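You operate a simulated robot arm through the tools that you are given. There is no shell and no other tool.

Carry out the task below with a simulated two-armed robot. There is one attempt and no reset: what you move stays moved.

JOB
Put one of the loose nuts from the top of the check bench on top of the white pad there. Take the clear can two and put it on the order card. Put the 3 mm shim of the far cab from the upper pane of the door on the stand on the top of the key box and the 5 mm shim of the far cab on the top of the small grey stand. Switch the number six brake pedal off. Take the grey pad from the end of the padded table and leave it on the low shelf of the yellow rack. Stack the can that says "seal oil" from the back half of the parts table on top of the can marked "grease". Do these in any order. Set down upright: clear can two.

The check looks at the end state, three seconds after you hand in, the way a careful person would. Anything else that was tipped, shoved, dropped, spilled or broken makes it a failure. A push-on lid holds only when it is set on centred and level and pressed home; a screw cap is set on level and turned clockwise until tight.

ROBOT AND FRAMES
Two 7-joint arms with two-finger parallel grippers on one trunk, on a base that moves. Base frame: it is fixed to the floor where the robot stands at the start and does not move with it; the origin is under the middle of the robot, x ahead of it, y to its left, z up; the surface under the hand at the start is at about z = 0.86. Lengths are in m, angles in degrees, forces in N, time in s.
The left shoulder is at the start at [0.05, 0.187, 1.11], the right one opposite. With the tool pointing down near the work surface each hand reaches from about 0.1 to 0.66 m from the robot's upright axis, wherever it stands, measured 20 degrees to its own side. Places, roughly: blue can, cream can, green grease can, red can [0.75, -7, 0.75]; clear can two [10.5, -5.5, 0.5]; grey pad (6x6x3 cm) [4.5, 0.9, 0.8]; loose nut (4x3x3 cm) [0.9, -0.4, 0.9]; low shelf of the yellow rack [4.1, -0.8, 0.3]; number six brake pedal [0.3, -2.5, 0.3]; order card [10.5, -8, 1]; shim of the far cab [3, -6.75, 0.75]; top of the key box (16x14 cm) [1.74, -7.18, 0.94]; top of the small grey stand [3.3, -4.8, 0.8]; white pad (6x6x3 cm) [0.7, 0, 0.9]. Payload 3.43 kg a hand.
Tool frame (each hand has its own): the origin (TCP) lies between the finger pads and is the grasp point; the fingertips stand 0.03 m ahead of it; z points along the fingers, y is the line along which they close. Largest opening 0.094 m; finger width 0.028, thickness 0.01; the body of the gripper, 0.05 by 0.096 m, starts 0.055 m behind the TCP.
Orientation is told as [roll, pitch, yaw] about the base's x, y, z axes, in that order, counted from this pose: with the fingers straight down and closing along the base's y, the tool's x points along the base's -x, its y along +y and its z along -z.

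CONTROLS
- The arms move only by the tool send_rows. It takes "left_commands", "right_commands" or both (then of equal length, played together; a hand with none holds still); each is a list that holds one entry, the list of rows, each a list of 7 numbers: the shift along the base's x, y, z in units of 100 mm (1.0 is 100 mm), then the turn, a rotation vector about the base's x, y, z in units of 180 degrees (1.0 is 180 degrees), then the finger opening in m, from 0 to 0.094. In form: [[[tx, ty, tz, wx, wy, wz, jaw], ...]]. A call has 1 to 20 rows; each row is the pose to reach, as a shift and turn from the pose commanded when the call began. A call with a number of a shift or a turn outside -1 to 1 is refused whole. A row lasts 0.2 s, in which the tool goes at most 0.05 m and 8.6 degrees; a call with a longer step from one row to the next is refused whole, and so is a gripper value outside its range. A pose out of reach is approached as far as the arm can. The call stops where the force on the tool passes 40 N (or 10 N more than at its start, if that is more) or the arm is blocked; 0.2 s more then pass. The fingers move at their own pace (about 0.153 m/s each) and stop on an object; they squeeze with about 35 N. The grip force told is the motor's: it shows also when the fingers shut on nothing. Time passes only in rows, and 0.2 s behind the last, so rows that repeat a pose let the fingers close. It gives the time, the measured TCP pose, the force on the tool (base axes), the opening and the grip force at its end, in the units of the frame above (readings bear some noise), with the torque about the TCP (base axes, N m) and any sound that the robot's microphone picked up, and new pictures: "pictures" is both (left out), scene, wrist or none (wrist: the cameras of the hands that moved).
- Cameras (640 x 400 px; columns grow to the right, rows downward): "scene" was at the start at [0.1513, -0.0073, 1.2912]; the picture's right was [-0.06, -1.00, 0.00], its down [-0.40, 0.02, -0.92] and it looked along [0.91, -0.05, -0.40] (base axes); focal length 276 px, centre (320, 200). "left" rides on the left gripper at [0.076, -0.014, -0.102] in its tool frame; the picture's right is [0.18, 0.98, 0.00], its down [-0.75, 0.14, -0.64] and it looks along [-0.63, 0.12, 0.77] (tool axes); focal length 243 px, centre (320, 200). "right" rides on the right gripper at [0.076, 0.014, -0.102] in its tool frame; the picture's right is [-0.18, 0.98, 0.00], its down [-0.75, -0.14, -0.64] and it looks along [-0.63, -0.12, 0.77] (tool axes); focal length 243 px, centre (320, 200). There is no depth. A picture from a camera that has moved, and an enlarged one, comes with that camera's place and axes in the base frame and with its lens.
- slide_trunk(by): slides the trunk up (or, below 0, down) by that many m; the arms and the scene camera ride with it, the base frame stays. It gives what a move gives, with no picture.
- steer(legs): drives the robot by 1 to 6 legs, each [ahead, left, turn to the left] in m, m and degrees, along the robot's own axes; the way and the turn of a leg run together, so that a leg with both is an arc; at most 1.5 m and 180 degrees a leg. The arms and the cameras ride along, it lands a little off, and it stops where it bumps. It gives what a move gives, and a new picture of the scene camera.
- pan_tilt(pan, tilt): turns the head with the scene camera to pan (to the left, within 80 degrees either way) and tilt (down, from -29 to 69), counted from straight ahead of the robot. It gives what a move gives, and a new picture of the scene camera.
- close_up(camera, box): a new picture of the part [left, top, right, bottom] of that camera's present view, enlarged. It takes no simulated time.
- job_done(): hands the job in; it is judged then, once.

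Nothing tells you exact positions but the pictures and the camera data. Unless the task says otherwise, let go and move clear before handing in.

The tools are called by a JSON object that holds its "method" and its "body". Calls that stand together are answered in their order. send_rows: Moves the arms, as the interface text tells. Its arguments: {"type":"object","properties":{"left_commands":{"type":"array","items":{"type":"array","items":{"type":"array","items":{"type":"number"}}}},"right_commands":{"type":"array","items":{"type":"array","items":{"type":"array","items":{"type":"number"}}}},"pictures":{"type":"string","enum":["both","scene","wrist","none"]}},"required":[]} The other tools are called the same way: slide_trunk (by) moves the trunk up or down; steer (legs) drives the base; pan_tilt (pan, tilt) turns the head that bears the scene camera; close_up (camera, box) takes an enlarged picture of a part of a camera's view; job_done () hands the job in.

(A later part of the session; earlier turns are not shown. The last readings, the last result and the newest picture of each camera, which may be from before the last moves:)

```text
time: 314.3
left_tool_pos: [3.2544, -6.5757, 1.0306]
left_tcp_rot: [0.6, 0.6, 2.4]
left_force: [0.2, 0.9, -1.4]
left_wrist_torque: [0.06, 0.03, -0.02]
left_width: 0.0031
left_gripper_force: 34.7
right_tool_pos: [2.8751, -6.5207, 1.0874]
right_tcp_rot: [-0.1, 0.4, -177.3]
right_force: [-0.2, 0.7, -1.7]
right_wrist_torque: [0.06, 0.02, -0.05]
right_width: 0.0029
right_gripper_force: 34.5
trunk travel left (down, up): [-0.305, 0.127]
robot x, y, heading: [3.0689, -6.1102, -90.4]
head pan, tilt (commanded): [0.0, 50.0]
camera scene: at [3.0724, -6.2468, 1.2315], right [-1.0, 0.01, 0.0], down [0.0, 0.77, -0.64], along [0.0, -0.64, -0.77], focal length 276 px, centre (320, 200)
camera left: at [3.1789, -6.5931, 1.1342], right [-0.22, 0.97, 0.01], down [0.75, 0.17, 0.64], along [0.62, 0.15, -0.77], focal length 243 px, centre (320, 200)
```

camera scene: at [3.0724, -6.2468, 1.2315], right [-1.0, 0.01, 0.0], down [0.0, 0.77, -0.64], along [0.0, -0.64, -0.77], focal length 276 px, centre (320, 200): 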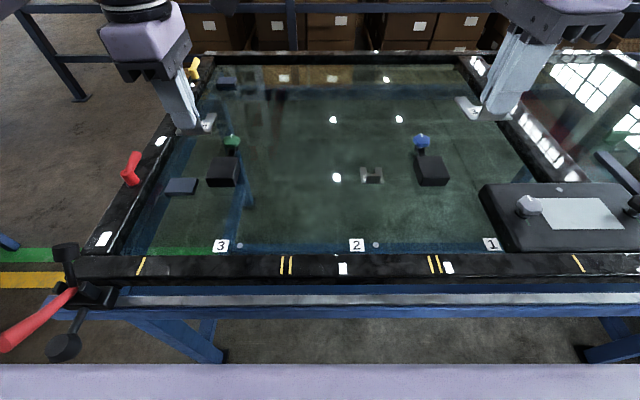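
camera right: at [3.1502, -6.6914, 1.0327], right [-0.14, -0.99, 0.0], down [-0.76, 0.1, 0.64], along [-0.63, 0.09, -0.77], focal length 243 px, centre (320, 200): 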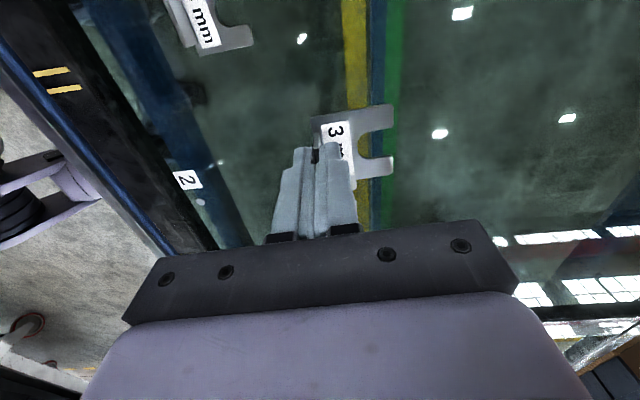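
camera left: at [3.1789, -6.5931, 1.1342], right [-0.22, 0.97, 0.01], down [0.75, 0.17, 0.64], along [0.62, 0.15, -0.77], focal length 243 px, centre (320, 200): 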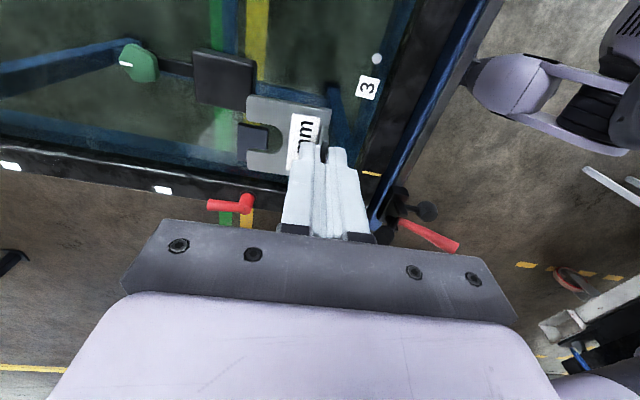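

I'm holding both shims. I'll back up and move right, toward the bench with the key box.

{"method": "slide_trunk", "body": {"by": 0.1}}

{"method": "steer", "body": {"legs": [[-0.4, 0, 0.3], [0, -1.25, 0]]}}

{"method": "pan_tilt", "body": {"pan": 0, "tilt": 25}}

```text
time: 315.6
left_tool_pos: [3.2534, -6.5769, 1.1305]
left_tcp_rot: [0.6, 0.6, 2.5]
left_force: [0.3, 1.4, -0.3]
left_wrist_torque: [0.05, -0.01, -0.01]
left_width: 0.0029
left_gripper_force: 35.2
right_tool_pos: [2.8761, -6.5212, 1.1883]
right_tcp_rot: [-0.1, 0.3, -177.2]
right_force: [0.8, -0.9, -0.7]
right_wrist_torque: [0.01, 0.01, -0.01]
right_width: 0.003
right_gripper_force: 35.2
trunk travel left (down, up): [-0.405, 0.027]
robot x, y, heading: [3.0728, -6.1118, -90.2]
head pan, tilt (commanded): [0.0, 50.0]
```

```text
time: 328.8
left_tool_pos: [2.0198, -6.1767, 1.1309]
left_tcp_rot: [0.6, 0.6, 2.6]
left_force: [0.3, 0.4, -0.5]
left_wrist_torque: [0.06, 0.01, -0.01]
left_width: 0.0032
left_gripper_force: 34.8
right_tool_pos: [1.644, -6.1206, 1.1882]
right_tcp_rot: [-0.1, 0.3, -177.0]
right_force: [-0.1, -0.4, -0.6]
right_wrist_torque: [0.0, 0.0, -0.02]
right_width: 0.0027
right_gripper_force: 34.7
trunk travel left (down, up): [-0.405, 0.027]
robot x, y, heading: [1.8408, -5.7107, -90.4]
head pan, tilt (commanded): [0.0, 50.0]
camera scene: at [1.8388, -5.8479, 1.3315], right [-1.0, 0.0, 0.0], down [0.0, 0.77, -0.64], along [0.0, -0.64, -0.77], focal length 276 px, centre (320, 200)
```

scene: 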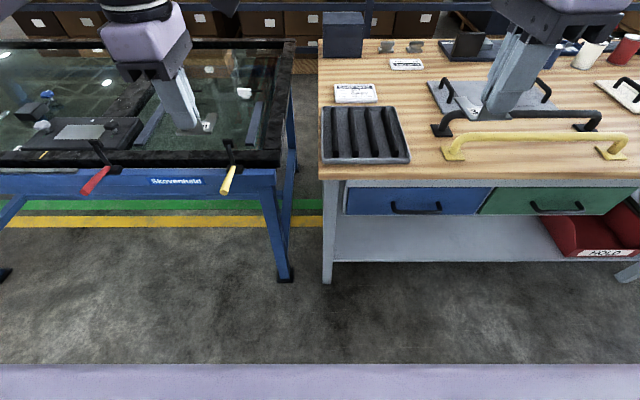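

```text
time: 329.7
left_tool_pos: [2.0208, -6.1766, 1.131]
left_tcp_rot: [0.6, 0.6, 2.5]
left_force: [0.5, -0.1, -1.2]
left_wrist_torque: [0.02, 0.04, -0.04]
left_width: 0.0031
left_gripper_force: 34.6
right_tool_pos: [1.6436, -6.1223, 1.1878]
right_tcp_rot: [-0.2, 0.2, -177.2]
right_force: [0.7, -0.1, -0.7]
right_wrist_torque: [-0.01, 0.02, 0.05]
right_width: 0.0031
right_gripper_force: 34.7
trunk travel left (down, up): [-0.405, 0.027]
robot x, y, heading: [1.8377, -5.7108, -90.2]
head pan, tilt (commanded): [0.0, 25.0]
camera scene: at [1.8388, -5.863, 1.3689], right [-1.0, 0.0, 0.0], down [0.0, 0.42, -0.91], along [0.0, -0.91, -0.42], focal length 276 px, centre (320, 200)
```

scene: 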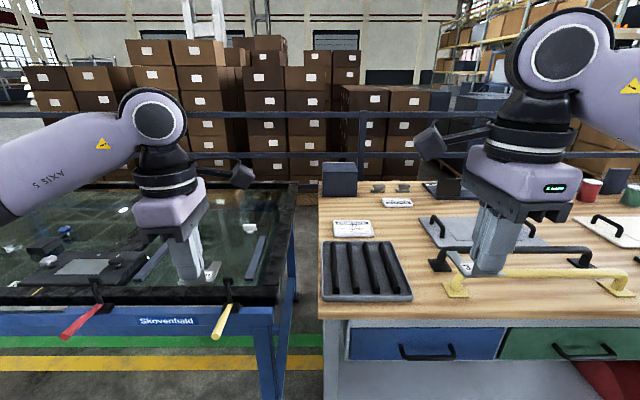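

{"method": "close_up", "body": {"camera": "scene", "box": [310, 150, 470, 310]}}

{"method": "pan_tilt", "body": {"pan": -25, "tilt": 25}}

```text
2.50 times, centred on (390, 230) of scene
camera zoom: at [1.8388, -5.863, 1.3689], right [-1.0, 0.0, 0.0], down [0.0, 0.42, -0.91], along [0.0, -0.91, -0.42], focal length 689 px, centre (145, 125)
```

zoom: 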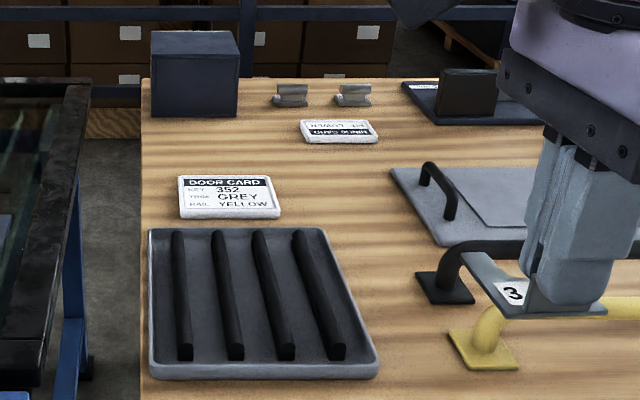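

```text
time: 330.6
left_tool_pos: [2.0206, -6.1763, 1.1311]
left_tcp_rot: [0.6, 0.6, 2.6]
left_force: [-0.6, -0.6, -1.0]
left_wrist_torque: [0.03, -0.02, 0.0]
left_width: 0.0031
left_gripper_force: 34.8
right_tool_pos: [1.6441, -6.122, 1.1879]
right_tcp_rot: [0.0, 0.3, -177.1]
right_force: [0.2, -0.1, 0.6]
right_wrist_torque: [0.03, 0.03, -0.02]
right_width: 0.0033
right_gripper_force: 35.0
trunk travel left (down, up): [-0.405, 0.027]
robot x, y, heading: [1.8414, -5.7142, -89.9]
head pan, tilt (commanded): [-25.0, 25.0]
camera scene: at [1.8, -5.8543, 1.369], right [-0.91, 0.42, 0.0], down [0.18, 0.38, -0.91], along [-0.38, -0.82, -0.42], focal length 276 px, centre (320, 200)
```

scene: 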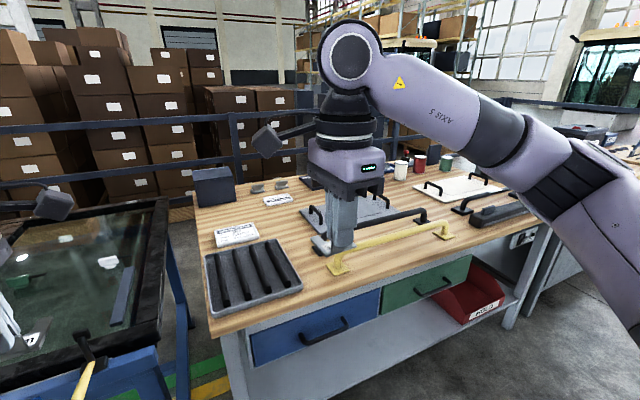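

The key box (dark, at the back-left corner of the wooden bench, about (1.74, -7.19)) is over 1 m from this side, and the cans are also at the back. There seems to be free floor behind the bench (the rail is near y = -8.45), so I'll look for a way around.

{"method": "pan_tilt", "body": {"pan": -60, "tilt": 12}}

{"method": "pan_tilt", "body": {"pan": 60, "tilt": 15}}

```text
time: 331.6
left_tool_pos: [2.0199, -6.1768, 1.1307]
left_tcp_rot: [0.7, 0.6, 2.6]
left_force: [-0.5, 0.0, -0.5]
left_wrist_torque: [0.01, 0.01, -0.01]
left_width: 0.0032
left_gripper_force: 34.7
right_tool_pos: [1.6434, -6.1219, 1.1884]
right_tcp_rot: [-0.1, 0.3, -177.2]
right_force: [0.2, -0.2, -0.2]
right_wrist_torque: [0.04, 0.0, -0.04]
right_width: 0.003
right_gripper_force: 34.1
trunk travel left (down, up): [-0.405, 0.027]
robot x, y, heading: [1.837, -5.711, -90.5]
head pan, tilt (commanded): [-60.0, 12.0]
camera scene: at [1.7583, -5.8173, 1.3901], right [-0.5, 0.87, 0.0], down [0.18, 0.1, -0.98], along [-0.85, -0.49, -0.21], focal length 276 px, centre (320, 200)
```

scene: 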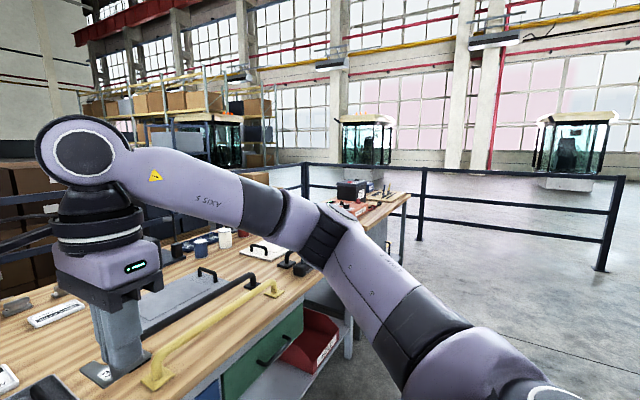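

```text
time: 333.6
left_tool_pos: [2.021, -6.1764, 1.1308]
left_tcp_rot: [0.7, 0.6, 2.6]
left_force: [0.6, 0.2, -1.7]
left_wrist_torque: [0.02, -0.06, 0.03]
left_width: 0.003
left_gripper_force: 35.1
right_tool_pos: [1.6432, -6.1225, 1.1881]
right_tcp_rot: [-0.1, 0.3, -177.1]
right_force: [0.0, -0.5, -0.5]
right_wrist_torque: [0.01, 0.0, 0.02]
right_width: 0.0029
right_gripper_force: 35.3
trunk travel left (down, up): [-0.405, 0.027]
robot x, y, heading: [1.8367, -5.7079, -90.4]
head pan, tilt (commanded): [60.0, 15.0]
camera scene: at [1.9198, -5.8178, 1.3852], right [-0.5, -0.86, 0.0], down [-0.22, 0.13, -0.97], along [0.83, -0.49, -0.26], focal length 276 px, centre (320, 200)
```

scene: 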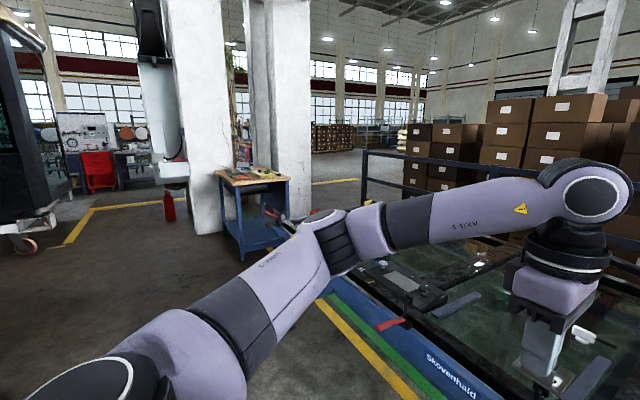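

There is about a 1 m passage around the left end of the blue stand. Since the small grey stand is on the way, I'll place the 5 mm shim there first.

{"method": "steer", "body": {"legs": [[0, 1.4, 0], [0, 0, 180]]}}

{"method": "pan_tilt", "body": {"pan": 0, "tilt": 35}}

```text
time: 353.3
left_tool_pos: [3.0759, -5.2536, 1.1302]
left_tcp_rot: [0.5, 0.5, 179.8]
left_force: [0.7, -0.1, -1.2]
left_wrist_torque: [-0.02, 0.02, 0.0]
left_width: 0.0032
left_gripper_force: 34.7
right_tool_pos: [3.448, -5.3257, 1.1879]
right_tcp_rot: [-0.1, 0.3, 0.1]
right_force: [0.0, -0.1, -1.3]
right_wrist_torque: [-0.03, 0.01, 0.03]
right_width: 0.0033
right_gripper_force: 35.3
trunk travel left (down, up): [-0.405, 0.027]
robot x, y, heading: [3.2349, -5.727, 87.2]
head pan, tilt (commanded): [60.0, 15.0]
camera scene: at [3.1597, -5.6208, 1.3852], right [0.54, 0.84, 0.0], down [0.22, -0.14, -0.97], along [-0.81, 0.53, -0.26], focal length 276 px, centre (320, 200)
```

scene: 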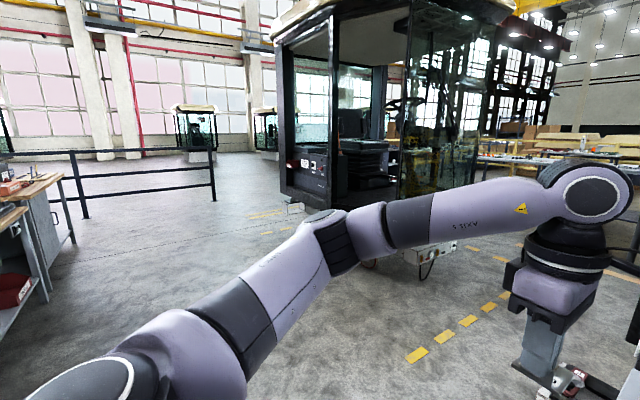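

```text
time: 354.6
left_tool_pos: [3.0755, -5.254, 1.1325]
left_tcp_rot: [0.6, 0.6, 179.8]
left_force: [0.2, -0.6, -1.2]
left_wrist_torque: [-0.01, 0.04, -0.02]
left_width: 0.0031
left_gripper_force: 34.9
right_tool_pos: [3.4483, -5.3265, 1.1883]
right_tcp_rot: [-0.2, 0.3, 0.2]
right_force: [-0.7, -0.7, -1.3]
right_wrist_torque: [-0.03, 0.02, 0.0]
right_width: 0.0029
right_gripper_force: 34.9
trunk travel left (down, up): [-0.405, 0.027]
robot x, y, heading: [3.236, -5.7277, 87.2]
head pan, tilt (commanded): [0.0, 35.0]
camera scene: at [3.2426, -5.5836, 1.3532], right [1.0, -0.05, 0.0], down [-0.03, -0.57, -0.82], along [0.04, 0.82, -0.57], focal length 276 px, centre (320, 200)
```

scene: 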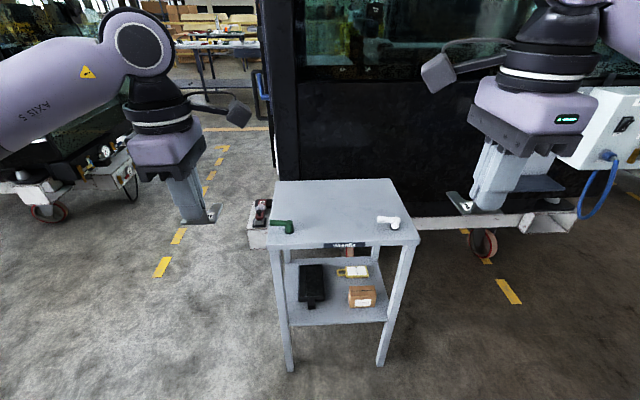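

The grey stand's top spans about x 3.13–3.56, y -5.0 to -4.65, with free space in the middle. I'll move so the left hand can set the 5 mm shim in the centre.

{"method": "steer", "body": {"legs": [[0.335, -0.188, 2.8]]}}

{"method": "pan_tilt", "body": {"pan": 5, "tilt": 50}}

```text
time: 357.0
left_tool_pos: [3.2469, -4.936, 1.1309]
left_tcp_rot: [0.5, 0.6, -177.4]
left_force: [0.1, 0.3, -0.9]
left_wrist_torque: [-0.01, 0.01, 0.01]
left_width: 0.0032
left_gripper_force: 35.6
right_tool_pos: [3.625, -4.9897, 1.188]
right_tcp_rot: [-0.1, 0.2, 2.8]
right_force: [-0.1, 0.5, -0.9]
right_wrist_torque: [-0.05, 0.04, 0.0]
right_width: 0.003
right_gripper_force: 35.2
trunk travel left (down, up): [-0.405, 0.027]
robot x, y, heading: [3.4302, -5.3972, 89.7]
head pan, tilt (commanded): [0.0, 35.0]
camera scene: at [3.4304, -5.2562, 1.3531], right [1.0, 0.0, 0.0], down [0.0, -0.57, -0.82], along [0.0, 0.82, -0.57], focal length 276 px, centre (320, 200)
```

scene: 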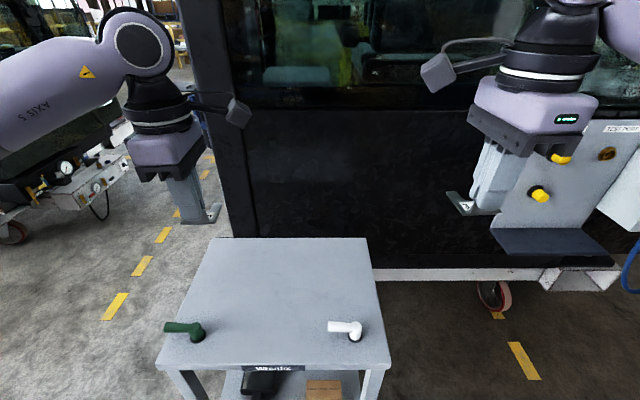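

```text
time: 357.8
left_tool_pos: [3.2467, -4.9365, 1.1302]
left_tcp_rot: [0.7, 0.6, -177.4]
left_force: [-0.3, -1.4, -1.1]
left_wrist_torque: [-0.06, -0.01, 0.05]
left_width: 0.0032
left_gripper_force: 35.3
right_tool_pos: [3.6228, -4.9906, 1.1881]
right_tcp_rot: [-0.1, 0.3, 2.9]
right_force: [0.1, -0.5, -0.9]
right_wrist_torque: [-0.02, 0.01, 0.0]
right_width: 0.0032
right_gripper_force: 34.8
trunk travel left (down, up): [-0.405, 0.027]
robot x, y, heading: [3.4293, -5.4025, 89.9]
head pan, tilt (commanded): [5.0, 50.0]
camera scene: at [3.4235, -5.268, 1.3315], right [1.0, 0.08, 0.0], down [0.06, -0.76, -0.64], along [-0.05, 0.64, -0.77], focal length 276 px, centre (320, 200)
```

scene: 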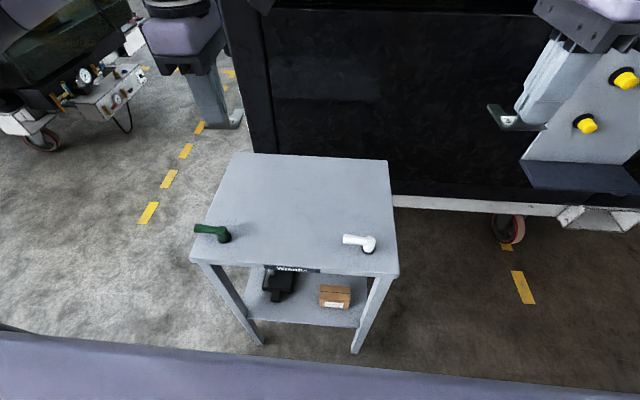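

The stand's top is at z ≈ 0.82 with its centre at (3.35, -4.857). I'll lower the trunk a bit and bring the left hand over it.

{"method": "slide_trunk", "body": {"by": -0.08}}

{"method": "send_rows", "body": {"left_commands": [[[0.3, 0.1, 0, 0, 0, 0, 0.0], [0.6, 0.3, 0, 0, 0, 0, 0.0], [0.9, 0.5, -0.1, 0, 0, 0, 0.0], [0.9, 0.5, -0.5, 0, 0, 0, 0.0], [0.9, 0.5, -0.9, 0, 0, 0, 0.0], [0.9, 0.5, -0.9, 0, 0, 0, 0.0]]], "pictures": "both"}}

```text
time: 358.9
left_tool_pos: [3.2472, -4.9359, 1.0512]
left_tcp_rot: [0.7, 0.5, -177.4]
left_force: [-0.7, 0.3, -1.2]
left_wrist_torque: [-0.02, 0.03, 0.0]
left_width: 0.0032
left_gripper_force: 34.6
right_tool_pos: [3.625, -4.9907, 1.109]
right_tcp_rot: [-0.1, 0.2, 2.9]
right_force: [-0.3, -0.7, -1.7]
right_wrist_torque: [0.01, 0.02, -0.01]
right_width: 0.0027
right_gripper_force: 35.1
trunk travel left (down, up): [-0.325, 0.107]
robot x, y, heading: [3.426, -5.3963, 89.6]
head pan, tilt (commanded): [5.0, 50.0]
```

```text
time: 360.3
left_tool_pos: [3.3369, -4.8856, 0.9576]
left_tcp_rot: [0.5, 0.5, -177.4]
left_force: [0.0, 1.3, -0.2]
left_wrist_torque: [-0.02, 0.04, -0.03]
left_width: 0.0032
left_gripper_force: 35.3
right_tool_pos: [3.6238, -4.9908, 1.1076]
right_tcp_rot: [-0.1, 0.3, 2.9]
right_force: [0.7, -0.5, -0.5]
right_wrist_torque: [0.0, 0.02, 0.01]
right_width: 0.0026
right_gripper_force: 35.3
trunk travel left (down, up): [-0.325, 0.107]
robot x, y, heading: [3.4299, -5.3998, 89.8]
head pan, tilt (commanded): [5.0, 50.0]
camera scene: at [3.4235, -5.2681, 1.2515], right [1.0, 0.08, 0.0], down [0.06, -0.76, -0.64], along [-0.05, 0.64, -0.77], focal length 276 px, centre (320, 200)
camera left: at [3.4117, -4.8667, 1.062], right [0.23, -0.97, 0.01], down [-0.75, -0.17, 0.64], along [-0.62, -0.15, -0.77], focal length 243 px, centre (320, 200)
```

scene: 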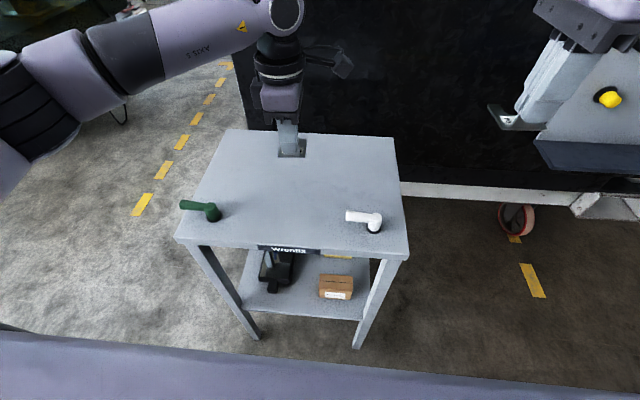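
left: 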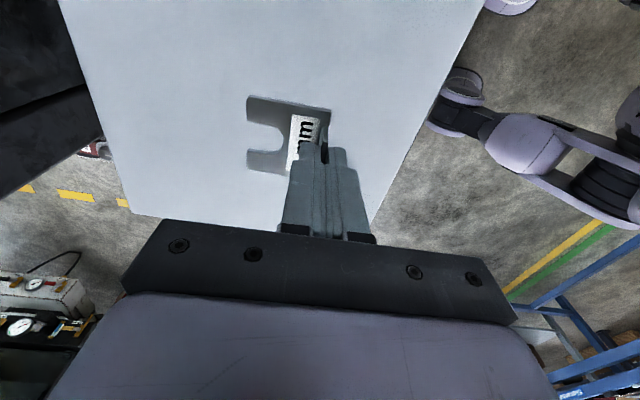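

{"method": "send_rows", "body": {"left_commands": [[[0, 0, -0.35, 0, 0, 0, 0.0], [0, 0, -0.7, 0, 0, 0, 0.0], [0, 0, -0.85, 0, 0, 0, 0.0], [0, 0, -0.85, 0, 0, 0, 0.0]]], "pictures": "wrist"}}

{"method": "send_rows", "body": {"left_commands": [[[0, 0, -0.04, 0, 0, 0, 0.0], [0, 0, -0.08, 0, 0, 0, 0.0], [0, 0, -0.12, 0, 0, 0, 0.0], [0, 0, -0.12, 0, 0, 0, 0.0]]], "pictures": "wrist"}}

```text
time: 361.3
left_tool_pos: [3.3364, -4.8856, 0.8759]
left_tcp_rot: [0.6, 0.8, -177.4]
left_force: [-0.5, -0.2, -0.7]
left_wrist_torque: [-0.04, 0.0, -0.02]
left_width: 0.0032
left_gripper_force: 34.7
right_tool_pos: [3.6249, -4.9896, 1.1086]
right_tcp_rot: [-0.1, 0.3, 2.8]
right_force: [-1.0, 0.4, -0.3]
right_wrist_torque: [-0.02, -0.05, -0.01]
right_width: 0.0031
right_gripper_force: 35.0
trunk travel left (down, up): [-0.325, 0.107]
robot x, y, heading: [3.4311, -5.4003, 89.8]
head pan, tilt (commanded): [5.0, 50.0]
camera left: at [3.4115, -4.866, 0.9791], right [0.23, -0.97, 0.01], down [-0.75, -0.17, 0.64], along [-0.62, -0.15, -0.77], focal length 243 px, centre (320, 200)
```

left: 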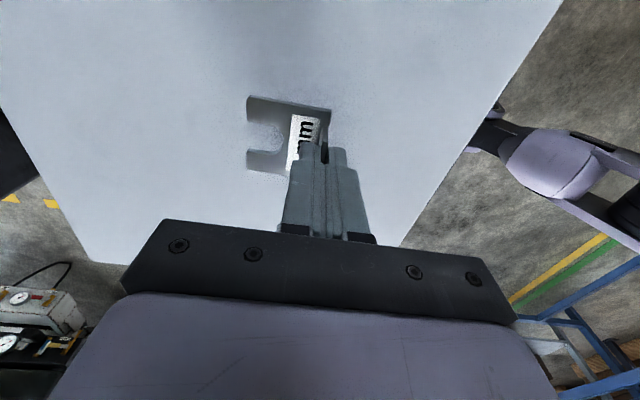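

```text
time: 362.3
left_tool_pos: [3.3366, -4.8858, 0.8639]
left_tcp_rot: [0.5, 0.6, -177.5]
left_force: [-0.9, -0.7, -1.3]
left_wrist_torque: [-0.03, 0.01, 0.02]
left_width: 0.0031
left_gripper_force: 34.8
right_tool_pos: [3.624, -4.991, 1.1092]
right_tcp_rot: [-0.1, 0.2, 3.0]
right_force: [-0.6, -0.2, -1.1]
right_wrist_torque: [-0.04, 0.0, 0.03]
right_width: 0.0027
right_gripper_force: 35.2
trunk travel left (down, up): [-0.325, 0.107]
robot x, y, heading: [3.429, -5.3995, 89.9]
head pan, tilt (commanded): [5.0, 50.0]
camera left: at [3.4116, -4.8662, 0.9668], right [0.23, -0.97, 0.01], down [-0.75, -0.17, 0.64], along [-0.62, -0.15, -0.77], focal length 243 px, centre (320, 200)
```

left: 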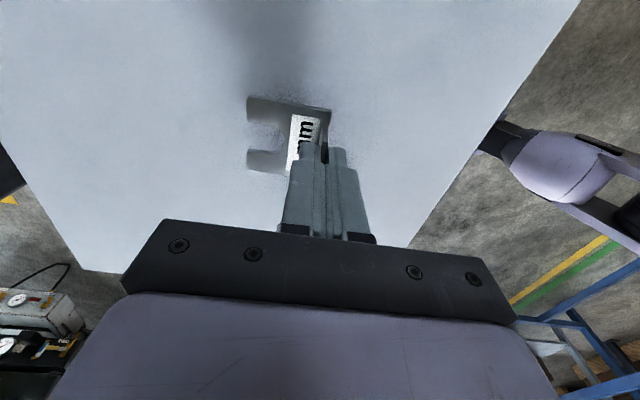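

Very close to the surface now; I'll continue down in small steps until contact.

{"method": "send_rows", "body": {"left_commands": [[[0, 0, -0.03, 0, 0, 0, 0.0], [0, 0, -0.06, 0, 0, 0, 0.0], [0, 0, -0.06, 0, 0, 0, 0.0]]], "pictures": "none"}}

{"method": "close_up", "body": {"camera": "left", "box": [220, 70, 380, 190]}}

```text
time: 363.1
left_tool_pos: [3.3382, -4.8859, 0.8572]
left_tcp_rot: [0.6, 0.6, -177.4]
left_force: [0.2, -0.2, -0.3]
left_wrist_torque: [-0.03, -0.02, -0.02]
left_width: 0.0033
left_gripper_force: 34.8
right_tool_pos: [3.6241, -4.9903, 1.1085]
right_tcp_rot: [-0.1, 0.3, 2.9]
right_force: [0.4, 0.5, -1.2]
right_wrist_torque: [0.0, -0.03, 0.04]
right_width: 0.003
right_gripper_force: 34.7
trunk travel left (down, up): [-0.325, 0.107]
robot x, y, heading: [3.4309, -5.4017, 89.6]
head pan, tilt (commanded): [5.0, 50.0]
```

```text
3.33 times, centred on (300, 130) of left
camera zoom: at [3.4117, -4.8665, 0.961], right [0.23, -0.97, 0.01], down [-0.75, -0.17, 0.64], along [-0.62, -0.15, -0.77], focal length 809 px, centre (387, 433)
```

zoom: 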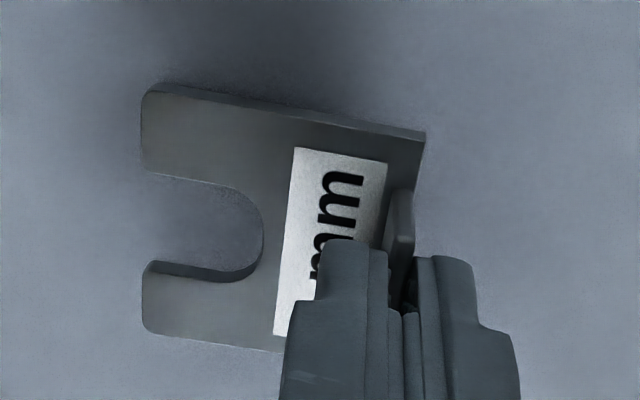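

{"method": "send_rows", "body": {"left_commands": [[[0, 0, -0.02, 0, 0, 0, 0.0], [0, 0, -0.04, 0, 0, 0, 0.0], [0, 0, -0.06, 0, 0, 0, 0.0], [0, 0, -0.06, 0, 0, 0, 0.0]]], "pictures": "none"}}

{"method": "close_up", "body": {"camera": "left", "box": [220, 70, 380, 190]}}

```text
time: 364.1
left_tool_pos: [3.3365, -4.8864, 0.8516]
left_tcp_rot: [0.6, 0.6, -177.4]
left_force: [0.5, 0.6, -0.9]
left_wrist_torque: [-0.01, -0.04, 0.02]
left_width: 0.0032
left_gripper_force: 35.0
right_tool_pos: [3.624, -4.9901, 1.1094]
right_tcp_rot: [-0.1, 0.3, 2.9]
right_force: [0.6, 0.1, -0.9]
right_wrist_torque: [-0.01, 0.02, 0.03]
right_width: 0.003
right_gripper_force: 35.2
trunk travel left (down, up): [-0.325, 0.107]
robot x, y, heading: [3.4337, -5.3982, 89.7]
head pan, tilt (commanded): [5.0, 50.0]
```

```text
3.33 times, centred on (300, 130) of left
camera zoom: at [3.4115, -4.8665, 0.9551], right [0.23, -0.97, 0.01], down [-0.75, -0.17, 0.64], along [-0.62, -0.15, -0.77], focal length 809 px, centre (387, 433)
```

zoom: 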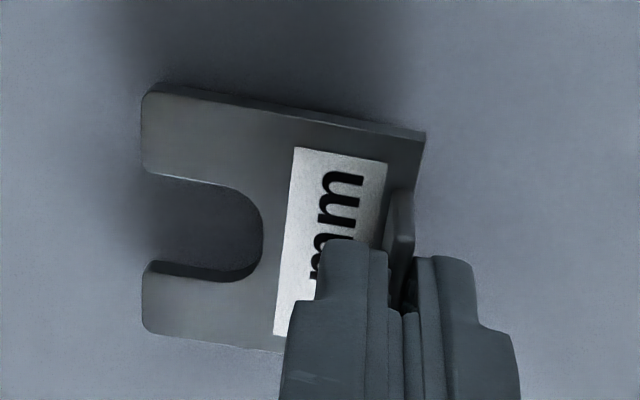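

{"method": "send_rows", "body": {"left_commands": [[[0, 0, -0.02, 0, 0, 0, 0.0], [0, 0, -0.04, 0, 0, 0, 0.0], [0, 0, -0.06, 0, 0, 0, 0.0], [0, 0, -0.06, 0, 0, 0, 0.0]]], "pictures": "none"}}

{"method": "close_up", "body": {"camera": "left", "box": [220, 70, 380, 190]}}

{"method": "close_up", "body": {"camera": "scene", "box": [250, 110, 340, 180]}}

```text
time: 365.1
left_tool_pos: [3.3372, -4.8866, 0.8453]
left_tcp_rot: [0.6, 0.5, -177.4]
left_force: [-0.4, -1.2, 1.4]
left_wrist_torque: [0.08, 0.04, 0.02]
left_width: 0.0032
left_gripper_force: 34.9
right_tool_pos: [3.6241, -4.9914, 1.1085]
right_tcp_rot: [-0.2, 0.3, 2.9]
right_force: [-0.3, -0.3, -1.0]
right_wrist_torque: [0.0, 0.01, 0.04]
right_width: 0.0033
right_gripper_force: 34.9
trunk travel left (down, up): [-0.325, 0.107]
robot x, y, heading: [3.4285, -5.4022, 89.8]
head pan, tilt (commanded): [5.0, 50.0]
```

```text
3.33 times, centred on (300, 130) of left
camera zoom: at [3.4116, -4.8667, 0.9491], right [0.23, -0.97, 0.01], down [-0.75, -0.17, 0.63], along [-0.62, -0.15, -0.77], focal length 809 px, centre (387, 433)
```

zoom: 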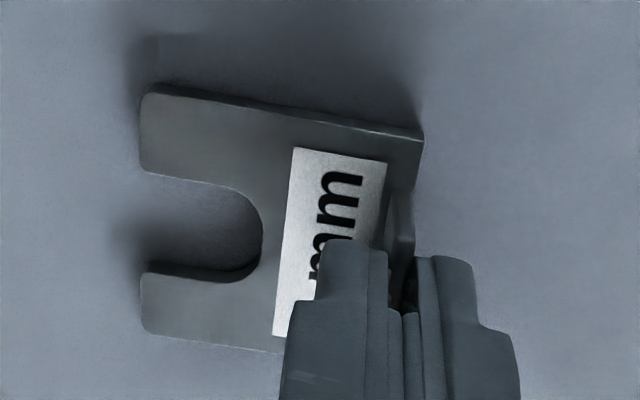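

```text
5.71 times, centred on (295, 145) of scene
camera zoom: at [3.4235, -5.2682, 1.2515], right [1.0, 0.08, 0.0], down [0.06, -0.76, -0.64], along [-0.05, 0.64, -0.77], focal length 1575 px, centre (463, 514)
```

zoom: 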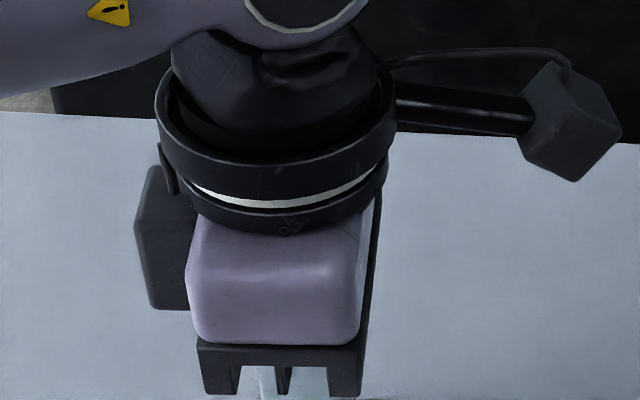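

{"method": "send_rows", "body": {"left_commands": [[[0, 0, -0.02, 0, 0, 0, 0.0], [0, 0, -0.03, 0, 0, 0, 0.0], [0, 0, -0.03, 0, 0, 0, 0.0]]], "pictures": "none"}}

```text
time: 365.9
left_tool_pos: [3.3382, -4.8865, 0.8452]
left_tcp_rot: [0.3, 0.7, -177.3]
left_force: [-0.9, -1.1, 21.5]
left_wrist_torque: [0.0, 0.26, 0.0]
left_width: 0.0031
left_gripper_force: 35.0
right_tool_pos: [3.6239, -4.9916, 1.1082]
right_tcp_rot: [0.0, 0.2, 2.9]
right_force: [-0.5, -0.3, -0.4]
right_wrist_torque: [-0.06, 0.03, 0.02]
right_width: 0.0031
right_gripper_force: 34.7
trunk travel left (down, up): [-0.325, 0.107]
robot x, y, heading: [3.4272, -5.4012, 89.8]
head pan, tilt (commanded): [5.0, 50.0]
```

Firm contact. I'll ease up, release the 5 mm shim, and lift straight up.

{"method": "send_rows", "body": {"left_commands": [[[0, 0, 0.02, 0, 0, 0, 0.0], [0, 0, 0.02, 0, 0, 0, 0.01], [0, 0, 0.02, 0, 0, 0, 0.03], [0, 0, 0.02, 0, 0, 0, 0.03], [0, 0, 0.2, 0, 0, 0, 0.03], [0, 0, 0.6, 0, 0, 0, 0.03], [0, 0, 1.0, 0, 0, 0, 0.03]]], "pictures": "both"}}

```text
time: 367.5
left_tool_pos: [3.3387, -4.8867, 0.9423]
left_tcp_rot: [0.6, 0.6, -177.4]
left_force: [0.0, 0.0, 0.2]
left_wrist_torque: [0.02, 0.0, -0.03]
left_width: 0.0299
left_gripper_force: 0.1
right_tool_pos: [3.6231, -4.9905, 1.1087]
right_tcp_rot: [-0.1, 0.3, 2.9]
right_force: [0.0, 0.2, -0.2]
right_wrist_torque: [-0.01, -0.02, -0.03]
right_width: 0.0029
right_gripper_force: 35.3
trunk travel left (down, up): [-0.325, 0.107]
robot x, y, heading: [3.4306, -5.4043, 89.8]
head pan, tilt (commanded): [5.0, 50.0]
camera scene: at [3.4236, -5.2683, 1.2515], right [1.0, 0.08, 0.0], down [0.06, -0.76, -0.64], along [-0.05, 0.64, -0.77], focal length 276 px, centre (320, 200)
camera left: at [3.4125, -4.8671, 1.0459], right [0.23, -0.97, 0.01], down [-0.75, -0.17, 0.64], along [-0.62, -0.15, -0.77], focal length 243 px, centre (320, 200)
```

scene: 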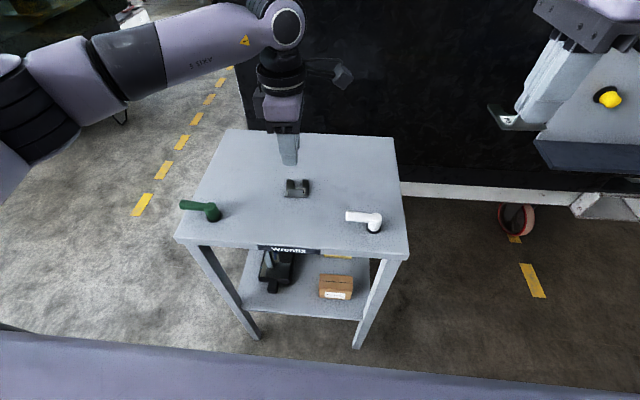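
left: 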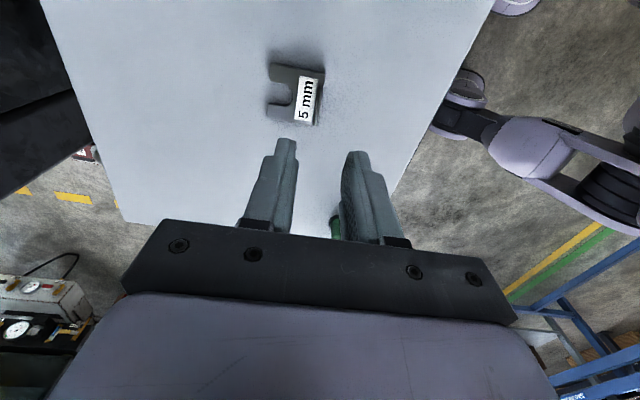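

The 5 mm shim rests on the grey stand. I'll raise the left hand and drive around the stand toward the back of the bench.

{"method": "send_rows", "body": {"left_commands": [[[0, -0.2, 0.4, 0, 0, 0, 0.03], [-0.3, -0.4, 0.7, 0, 0, 0, 0.03], [-0.6, -0.6, 1.0, 0, 0, 0, 0.03]]], "pictures": "none"}}

{"method": "steer", "body": {"legs": [[-0.3, 0, 0], [0, -0.63, 0]]}}

{"method": "pan_tilt", "body": {"pan": -80, "tilt": 30}}

```text
time: 368.3
left_tool_pos: [3.2757, -4.947, 1.0438]
left_tcp_rot: [0.7, 0.5, -177.4]
left_force: [-1.1, 0.2, 0.2]
left_wrist_torque: [-0.02, 0.0, 0.02]
left_width: 0.0299
left_gripper_force: 0.0
right_tool_pos: [3.6237, -4.9906, 1.1089]
right_tcp_rot: [-0.2, 0.3, 3.0]
right_force: [-0.4, 0.1, -1.3]
right_wrist_torque: [0.0, 0.01, 0.01]
right_width: 0.0028
right_gripper_force: 35.0
trunk travel left (down, up): [-0.325, 0.107]
robot x, y, heading: [3.4276, -5.4014, 89.8]
head pan, tilt (commanded): [5.0, 50.0]
```

```text
time: 376.0
left_tool_pos: [3.9136, -5.2455, 1.0429]
left_tcp_rot: [0.6, 0.6, -177.6]
left_force: [-0.6, -1.1, -0.8]
left_wrist_torque: [0.01, 0.0, -0.01]
left_width: 0.0298
left_gripper_force: 0.0
right_tool_pos: [4.262, -5.2893, 1.1085]
right_tcp_rot: [-0.1, 0.3, 2.8]
right_force: [-0.1, -0.3, -0.7]
right_wrist_torque: [-0.05, 0.02, 0.02]
right_width: 0.0031
right_gripper_force: 35.3
trunk travel left (down, up): [-0.325, 0.107]
robot x, y, heading: [4.0655, -5.7012, 89.4]
head pan, tilt (commanded): [5.0, 50.0]
camera scene: at [4.0597, -5.5673, 1.2515], right [1.0, 0.08, 0.0], down [0.06, -0.76, -0.64], along [-0.05, 0.64, -0.77], focal length 276 px, centre (320, 200)
```

scene: 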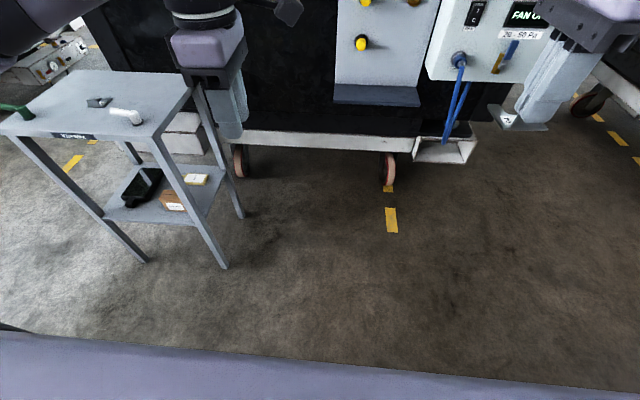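

```text
time: 377.6
left_tool_pos: [3.9143, -5.244, 1.0439]
left_tcp_rot: [0.7, 0.6, -177.7]
left_force: [-0.7, 0.7, -0.1]
left_wrist_torque: [0.0, 0.05, -0.01]
left_width: 0.03
left_gripper_force: 0.1
right_tool_pos: [4.2617, -5.2896, 1.108]
right_tcp_rot: [-0.1, 0.3, 2.8]
right_force: [-0.7, 0.3, -0.9]
right_wrist_torque: [0.0, 0.0, 0.0]
right_width: 0.0032
right_gripper_force: 35.4
trunk travel left (down, up): [-0.325, 0.107]
robot x, y, heading: [4.0659, -5.6997, 89.7]
head pan, tilt (commanded): [-80.0, 30.0]
camera scene: at [4.1551, -5.6288, 1.281], right [0.17, -0.99, 0.0], down [-0.49, -0.08, -0.87], along [0.85, 0.15, -0.5], focal length 276 px, centre (320, 200)
```

scene: 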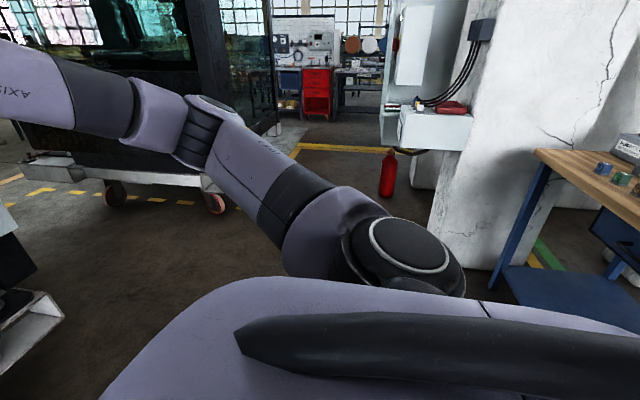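

{"method": "steer", "body": {"legs": [[0, -0.2, 0], [-1.1, 0, 0.3], [-1.05, 0, 0]]}}

{"method": "pan_tilt", "body": {"pan": 70, "tilt": 25}}

```text
time: 390.3
left_tool_pos: [4.1007, -7.409, 1.044]
left_tcp_rot: [0.6, 0.6, -177.4]
left_force: [-0.2, 0.1, -0.7]
left_wrist_torque: [-0.03, -0.02, -0.02]
left_width: 0.03
left_gripper_force: 0.2
right_tool_pos: [4.4467, -7.4537, 1.1086]
right_tcp_rot: [0.0, 0.4, 2.9]
right_force: [-0.1, -0.5, -0.4]
right_wrist_torque: [-0.03, 0.02, 0.0]
right_width: 0.0031
right_gripper_force: 35.1
trunk travel left (down, up): [-0.325, 0.107]
robot x, y, heading: [4.2528, -7.8659, 89.8]
head pan, tilt (commanded): [-80.0, 30.0]
camera scene: at [4.3422, -7.7929, 1.281], right [0.17, -0.99, 0.0], down [-0.49, -0.08, -0.87], along [0.85, 0.15, -0.5], focal length 276 px, centre (320, 200)
```

scene: 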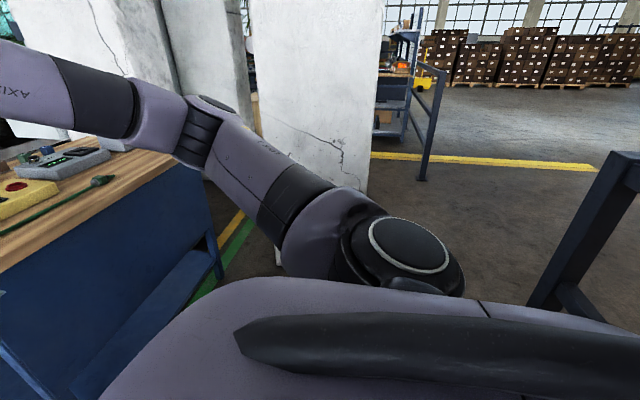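

```text
time: 392.6
left_tool_pos: [4.1009, -7.4084, 1.0437]
left_tcp_rot: [0.6, 0.5, -177.3]
left_force: [0.5, -0.7, 0.9]
left_wrist_torque: [0.04, 0.01, 0.03]
left_width: 0.0302
left_gripper_force: 0.1
right_tool_pos: [4.4476, -7.4531, 1.1081]
right_tcp_rot: [-0.1, 0.3, 3.0]
right_force: [0.0, -0.2, -1.0]
right_wrist_torque: [-0.04, 0.01, -0.02]
right_width: 0.0028
right_gripper_force: 35.4
trunk travel left (down, up): [-0.325, 0.107]
robot x, y, heading: [4.2487, -7.8627, 89.8]
head pan, tilt (commanded): [70.0, 25.0]
camera scene: at [4.1666, -7.7763, 1.289], right [0.35, 0.94, 0.0], down [0.4, -0.15, -0.91], along [-0.85, 0.31, -0.42], focal length 276 px, centre (320, 200)
```

scene: 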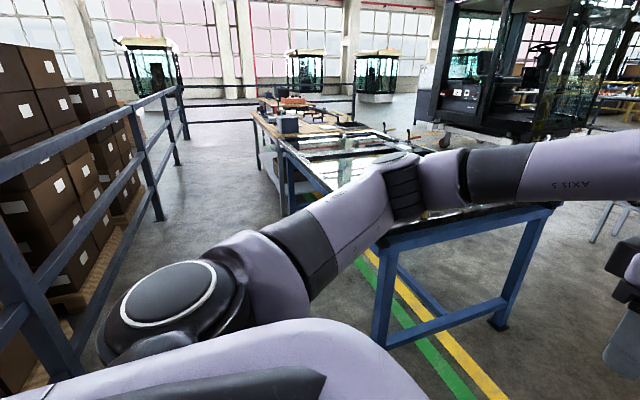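

The corridor behind the stand and the bench is clear. I'll strafe along it to the key box.

{"method": "steer", "body": {"legs": [[0, 1.25, 0], [0, 1.15, 0]]}}

{"method": "pan_tilt", "body": {"pan": 0, "tilt": 40}}

```text
time: 413.8
left_tool_pos: [1.7147, -7.3664, 1.0422]
left_tcp_rot: [0.6, 0.6, -178.5]
left_force: [0.2, -0.4, 0.5]
left_wrist_torque: [-0.01, -0.01, 0.02]
left_width: 0.03
left_gripper_force: 0.0
right_tool_pos: [2.0612, -7.4165, 1.109]
right_tcp_rot: [-0.1, 0.3, 1.8]
right_force: [-0.4, 0.0, -0.3]
right_wrist_torque: [-0.02, 0.02, 0.03]
right_width: 0.003
right_gripper_force: 34.9
trunk travel left (down, up): [-0.325, 0.107]
robot x, y, heading: [1.86, -7.8238, 88.8]
head pan, tilt (commanded): [70.0, 25.0]
camera scene: at [1.7741, -7.7338, 1.289], right [0.36, 0.93, 0.0], down [0.39, -0.15, -0.91], along [-0.84, 0.33, -0.42], focal length 276 px, centre (320, 200)
```

scene: 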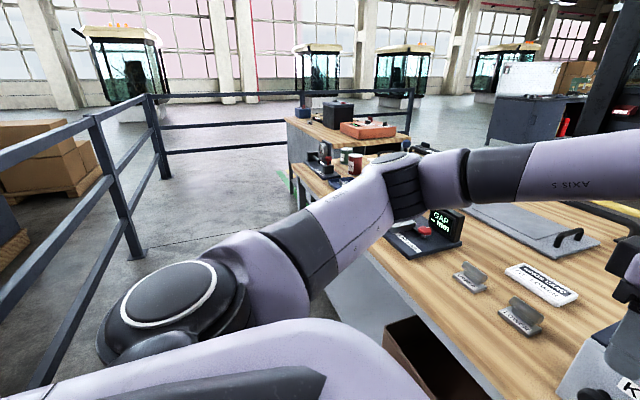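

```text
time: 415.2
left_tool_pos: [1.7145, -7.3662, 1.0432]
left_tcp_rot: [0.7, 0.7, -178.4]
left_force: [0.5, -0.3, 0.0]
left_wrist_torque: [0.01, 0.0, 0.0]
left_width: 0.0301
left_gripper_force: 0.1
right_tool_pos: [2.061, -7.4155, 1.1086]
right_tcp_rot: [0.0, 0.3, 1.9]
right_force: [0.3, -0.2, -0.5]
right_wrist_torque: [0.02, 0.01, 0.02]
right_width: 0.0029
right_gripper_force: 35.0
trunk travel left (down, up): [-0.325, 0.107]
robot x, y, heading: [1.8574, -7.8223, 88.7]
head pan, tilt (commanded): [0.0, 40.0]
camera scene: at [1.8619, -7.6823, 1.2657], right [1.0, -0.02, 0.0], down [-0.01, -0.64, -0.77], along [0.02, 0.77, -0.64], focal length 276 px, centre (320, 200)
```

scene: 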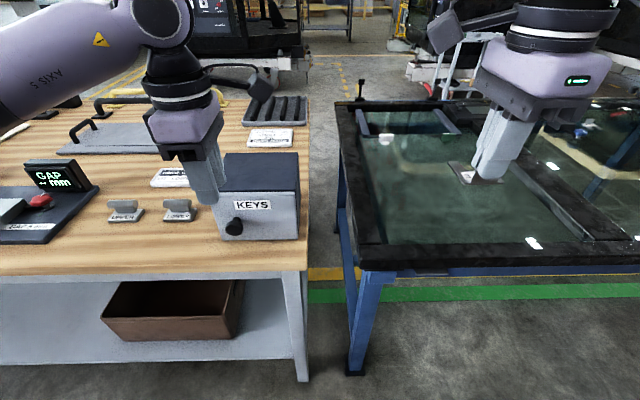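

The key box ("KEYS") has its top at about (1.745, -7.19, 0.94). I'll move so the right hand is lined up, and raise the trunk.

{"method": "slide_trunk", "body": {"by": 0.1}}

{"method": "steer", "body": {"legs": [[0.1, 0.215, 1.2]]}}

{"method": "pan_tilt", "body": {"pan": -5, "tilt": 45}}

```text
time: 416.5
left_tool_pos: [1.716, -7.365, 1.1441]
left_tcp_rot: [0.6, 0.6, -178.4]
left_force: [0.0, 0.6, 0.1]
left_wrist_torque: [0.01, 0.0, 0.0]
left_width: 0.0298
left_gripper_force: 0.1
right_tool_pos: [2.0612, -7.416, 1.208]
right_tcp_rot: [-0.1, 0.3, 1.8]
right_force: [0.2, 0.6, -1.0]
right_wrist_torque: [0.0, 0.03, -0.04]
right_width: 0.003
right_gripper_force: 34.7
trunk travel left (down, up): [-0.425, 0.007]
robot x, y, heading: [1.8584, -7.8226, 88.7]
head pan, tilt (commanded): [0.0, 40.0]
```

```text
time: 419.0
left_tool_pos: [1.4948, -7.2673, 1.1426]
left_tcp_rot: [0.6, 0.6, -177.4]
left_force: [1.3, 0.3, 0.2]
left_wrist_torque: [-0.03, 0.0, -0.01]
left_width: 0.03
left_gripper_force: 0.1
right_tool_pos: [1.8426, -7.3102, 1.2082]
right_tcp_rot: [-0.1, 0.3, 2.9]
right_force: [0.0, 0.0, -0.3]
right_wrist_torque: [-0.04, 0.02, -0.01]
right_width: 0.0029
right_gripper_force: 35.0
trunk travel left (down, up): [-0.425, 0.007]
robot x, y, heading: [1.6467, -7.7196, 89.7]
head pan, tilt (commanded): [0.0, 40.0]
camera scene: at [1.6483, -7.5795, 1.3656], right [1.0, 0.0, 0.0], down [0.0, -0.64, -0.77], along [0.0, 0.77, -0.64], focal length 276 px, centre (320, 200)
```

scene: 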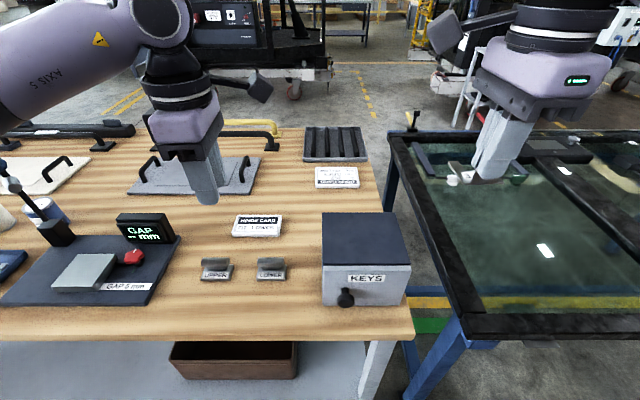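

```text
time: 419.6
left_tool_pos: [1.494, -7.2664, 1.1444]
left_tcp_rot: [0.6, 0.6, -177.3]
left_force: [0.7, 0.2, 1.0]
left_wrist_torque: [-0.03, 0.02, 0.0]
left_width: 0.0298
left_gripper_force: 0.1
right_tool_pos: [1.8417, -7.3095, 1.2076]
right_tcp_rot: [-0.1, 0.3, 3.0]
right_force: [-0.3, 0.7, -0.1]
right_wrist_torque: [-0.04, 0.02, -0.01]
right_width: 0.0031
right_gripper_force: 35.4
trunk travel left (down, up): [-0.425, 0.007]
robot x, y, heading: [1.6487, -7.7164, 90.2]
head pan, tilt (commanded): [-5.0, 45.0]
camera scene: at [1.6556, -7.5837, 1.3584], right [1.0, -0.09, 0.0], down [-0.06, -0.7, -0.71], along [0.06, 0.7, -0.71], focal length 276 px, centre (320, 200)
```

scene: 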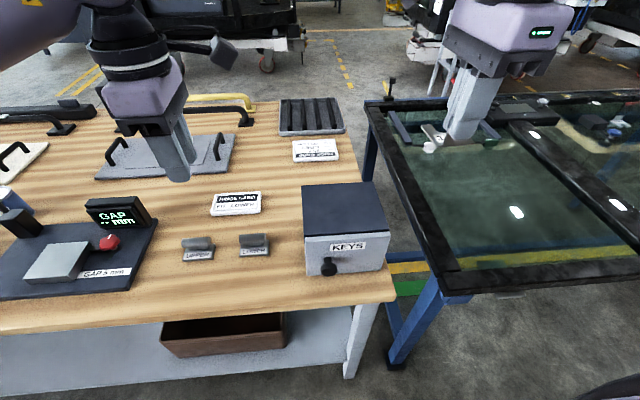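

{"method": "send_rows", "body": {"left_commands": [[[-0.4, -0.1, 0.0, 0, 0, 0, 0.03], [-0.8, -0.2, 0.0, 0, 0, 0, 0.03], [-0.8, -0.2, 0.0, 0, 0, 0, 0.03], [-0.8, -0.2, 0.0, 0, 0, 0, 0.03], [-0.8, -0.2, 0.0, 0, 0, 0, 0.03], [-0.8, -0.2, 0.0, 0, 0, 0, 0.03]]], "right_commands": [[[-0.1, 0.2, 0.0, 0, 0, 0, 0.0], [-0.5, 0.4, 0.0, 0, 0, 0, 0.0], [-0.8, 0.7, 0.0, 0, 0, 0, 0.0], [-1.0, 0.87, -0.2, 0, 0, 0, 0.0], [-1.0, 0.87, -0.6, 0, 0, 0, 0.0], [-1.0, 0.87, -1.0, 0, 0, 0, 0.0]]], "pictures": "both"}}

```text
time: 421.0
left_tool_pos: [1.4142, -7.287, 1.1439]
left_tcp_rot: [0.6, 0.6, -177.3]
left_force: [0.4, 0.3, -0.2]
left_wrist_torque: [-0.01, 0.02, -0.03]
left_width: 0.0297
left_gripper_force: 0.1
right_tool_pos: [1.7403, -7.2227, 1.1083]
right_tcp_rot: [-0.1, 0.2, 3.0]
right_force: [-0.3, 0.2, -0.6]
right_wrist_torque: [-0.01, 0.0, 0.0]
right_width: 0.003
right_gripper_force: 35.3
trunk travel left (down, up): [-0.425, 0.007]
robot x, y, heading: [1.6498, -7.7197, 89.6]
head pan, tilt (commanded): [-5.0, 45.0]
camera scene: at [1.6555, -7.5833, 1.3584], right [1.0, -0.09, 0.0], down [-0.06, -0.7, -0.71], along [0.06, 0.7, -0.71], focal length 276 px, centre (320, 200)
camera right: at [1.6646, -7.2108, 1.2122], right [0.13, 0.99, 0.0], down [0.76, -0.1, 0.64], along [0.63, -0.09, -0.77], focal length 243 px, centre (320, 200)
camera left: at [1.4886, -7.2664, 1.2472], right [0.23, -0.97, 0.01], down [-0.75, -0.17, 0.64], along [-0.62, -0.16, -0.77], focal length 243 px, centre (320, 200)
```

scene: 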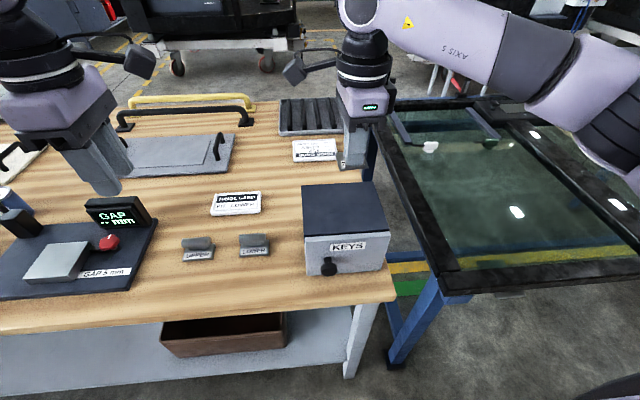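
right: 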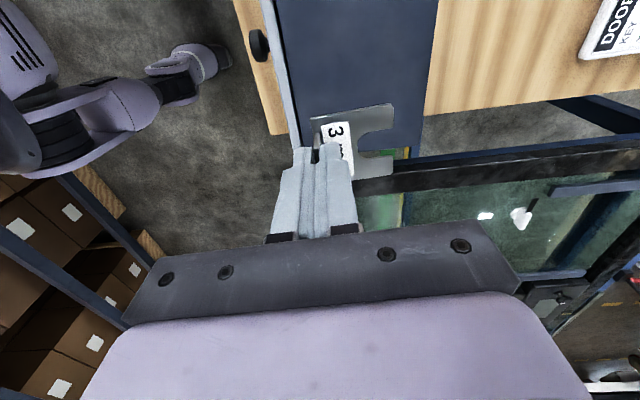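
left: 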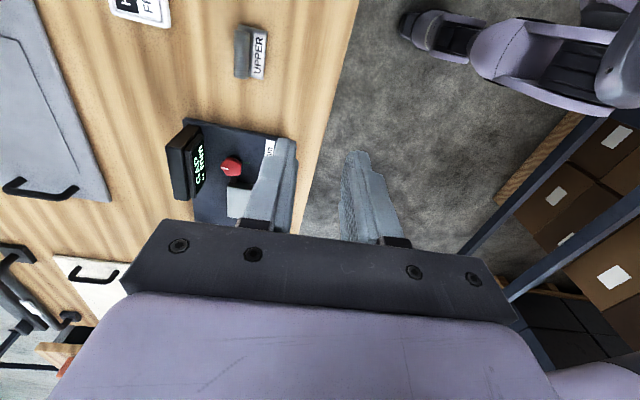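

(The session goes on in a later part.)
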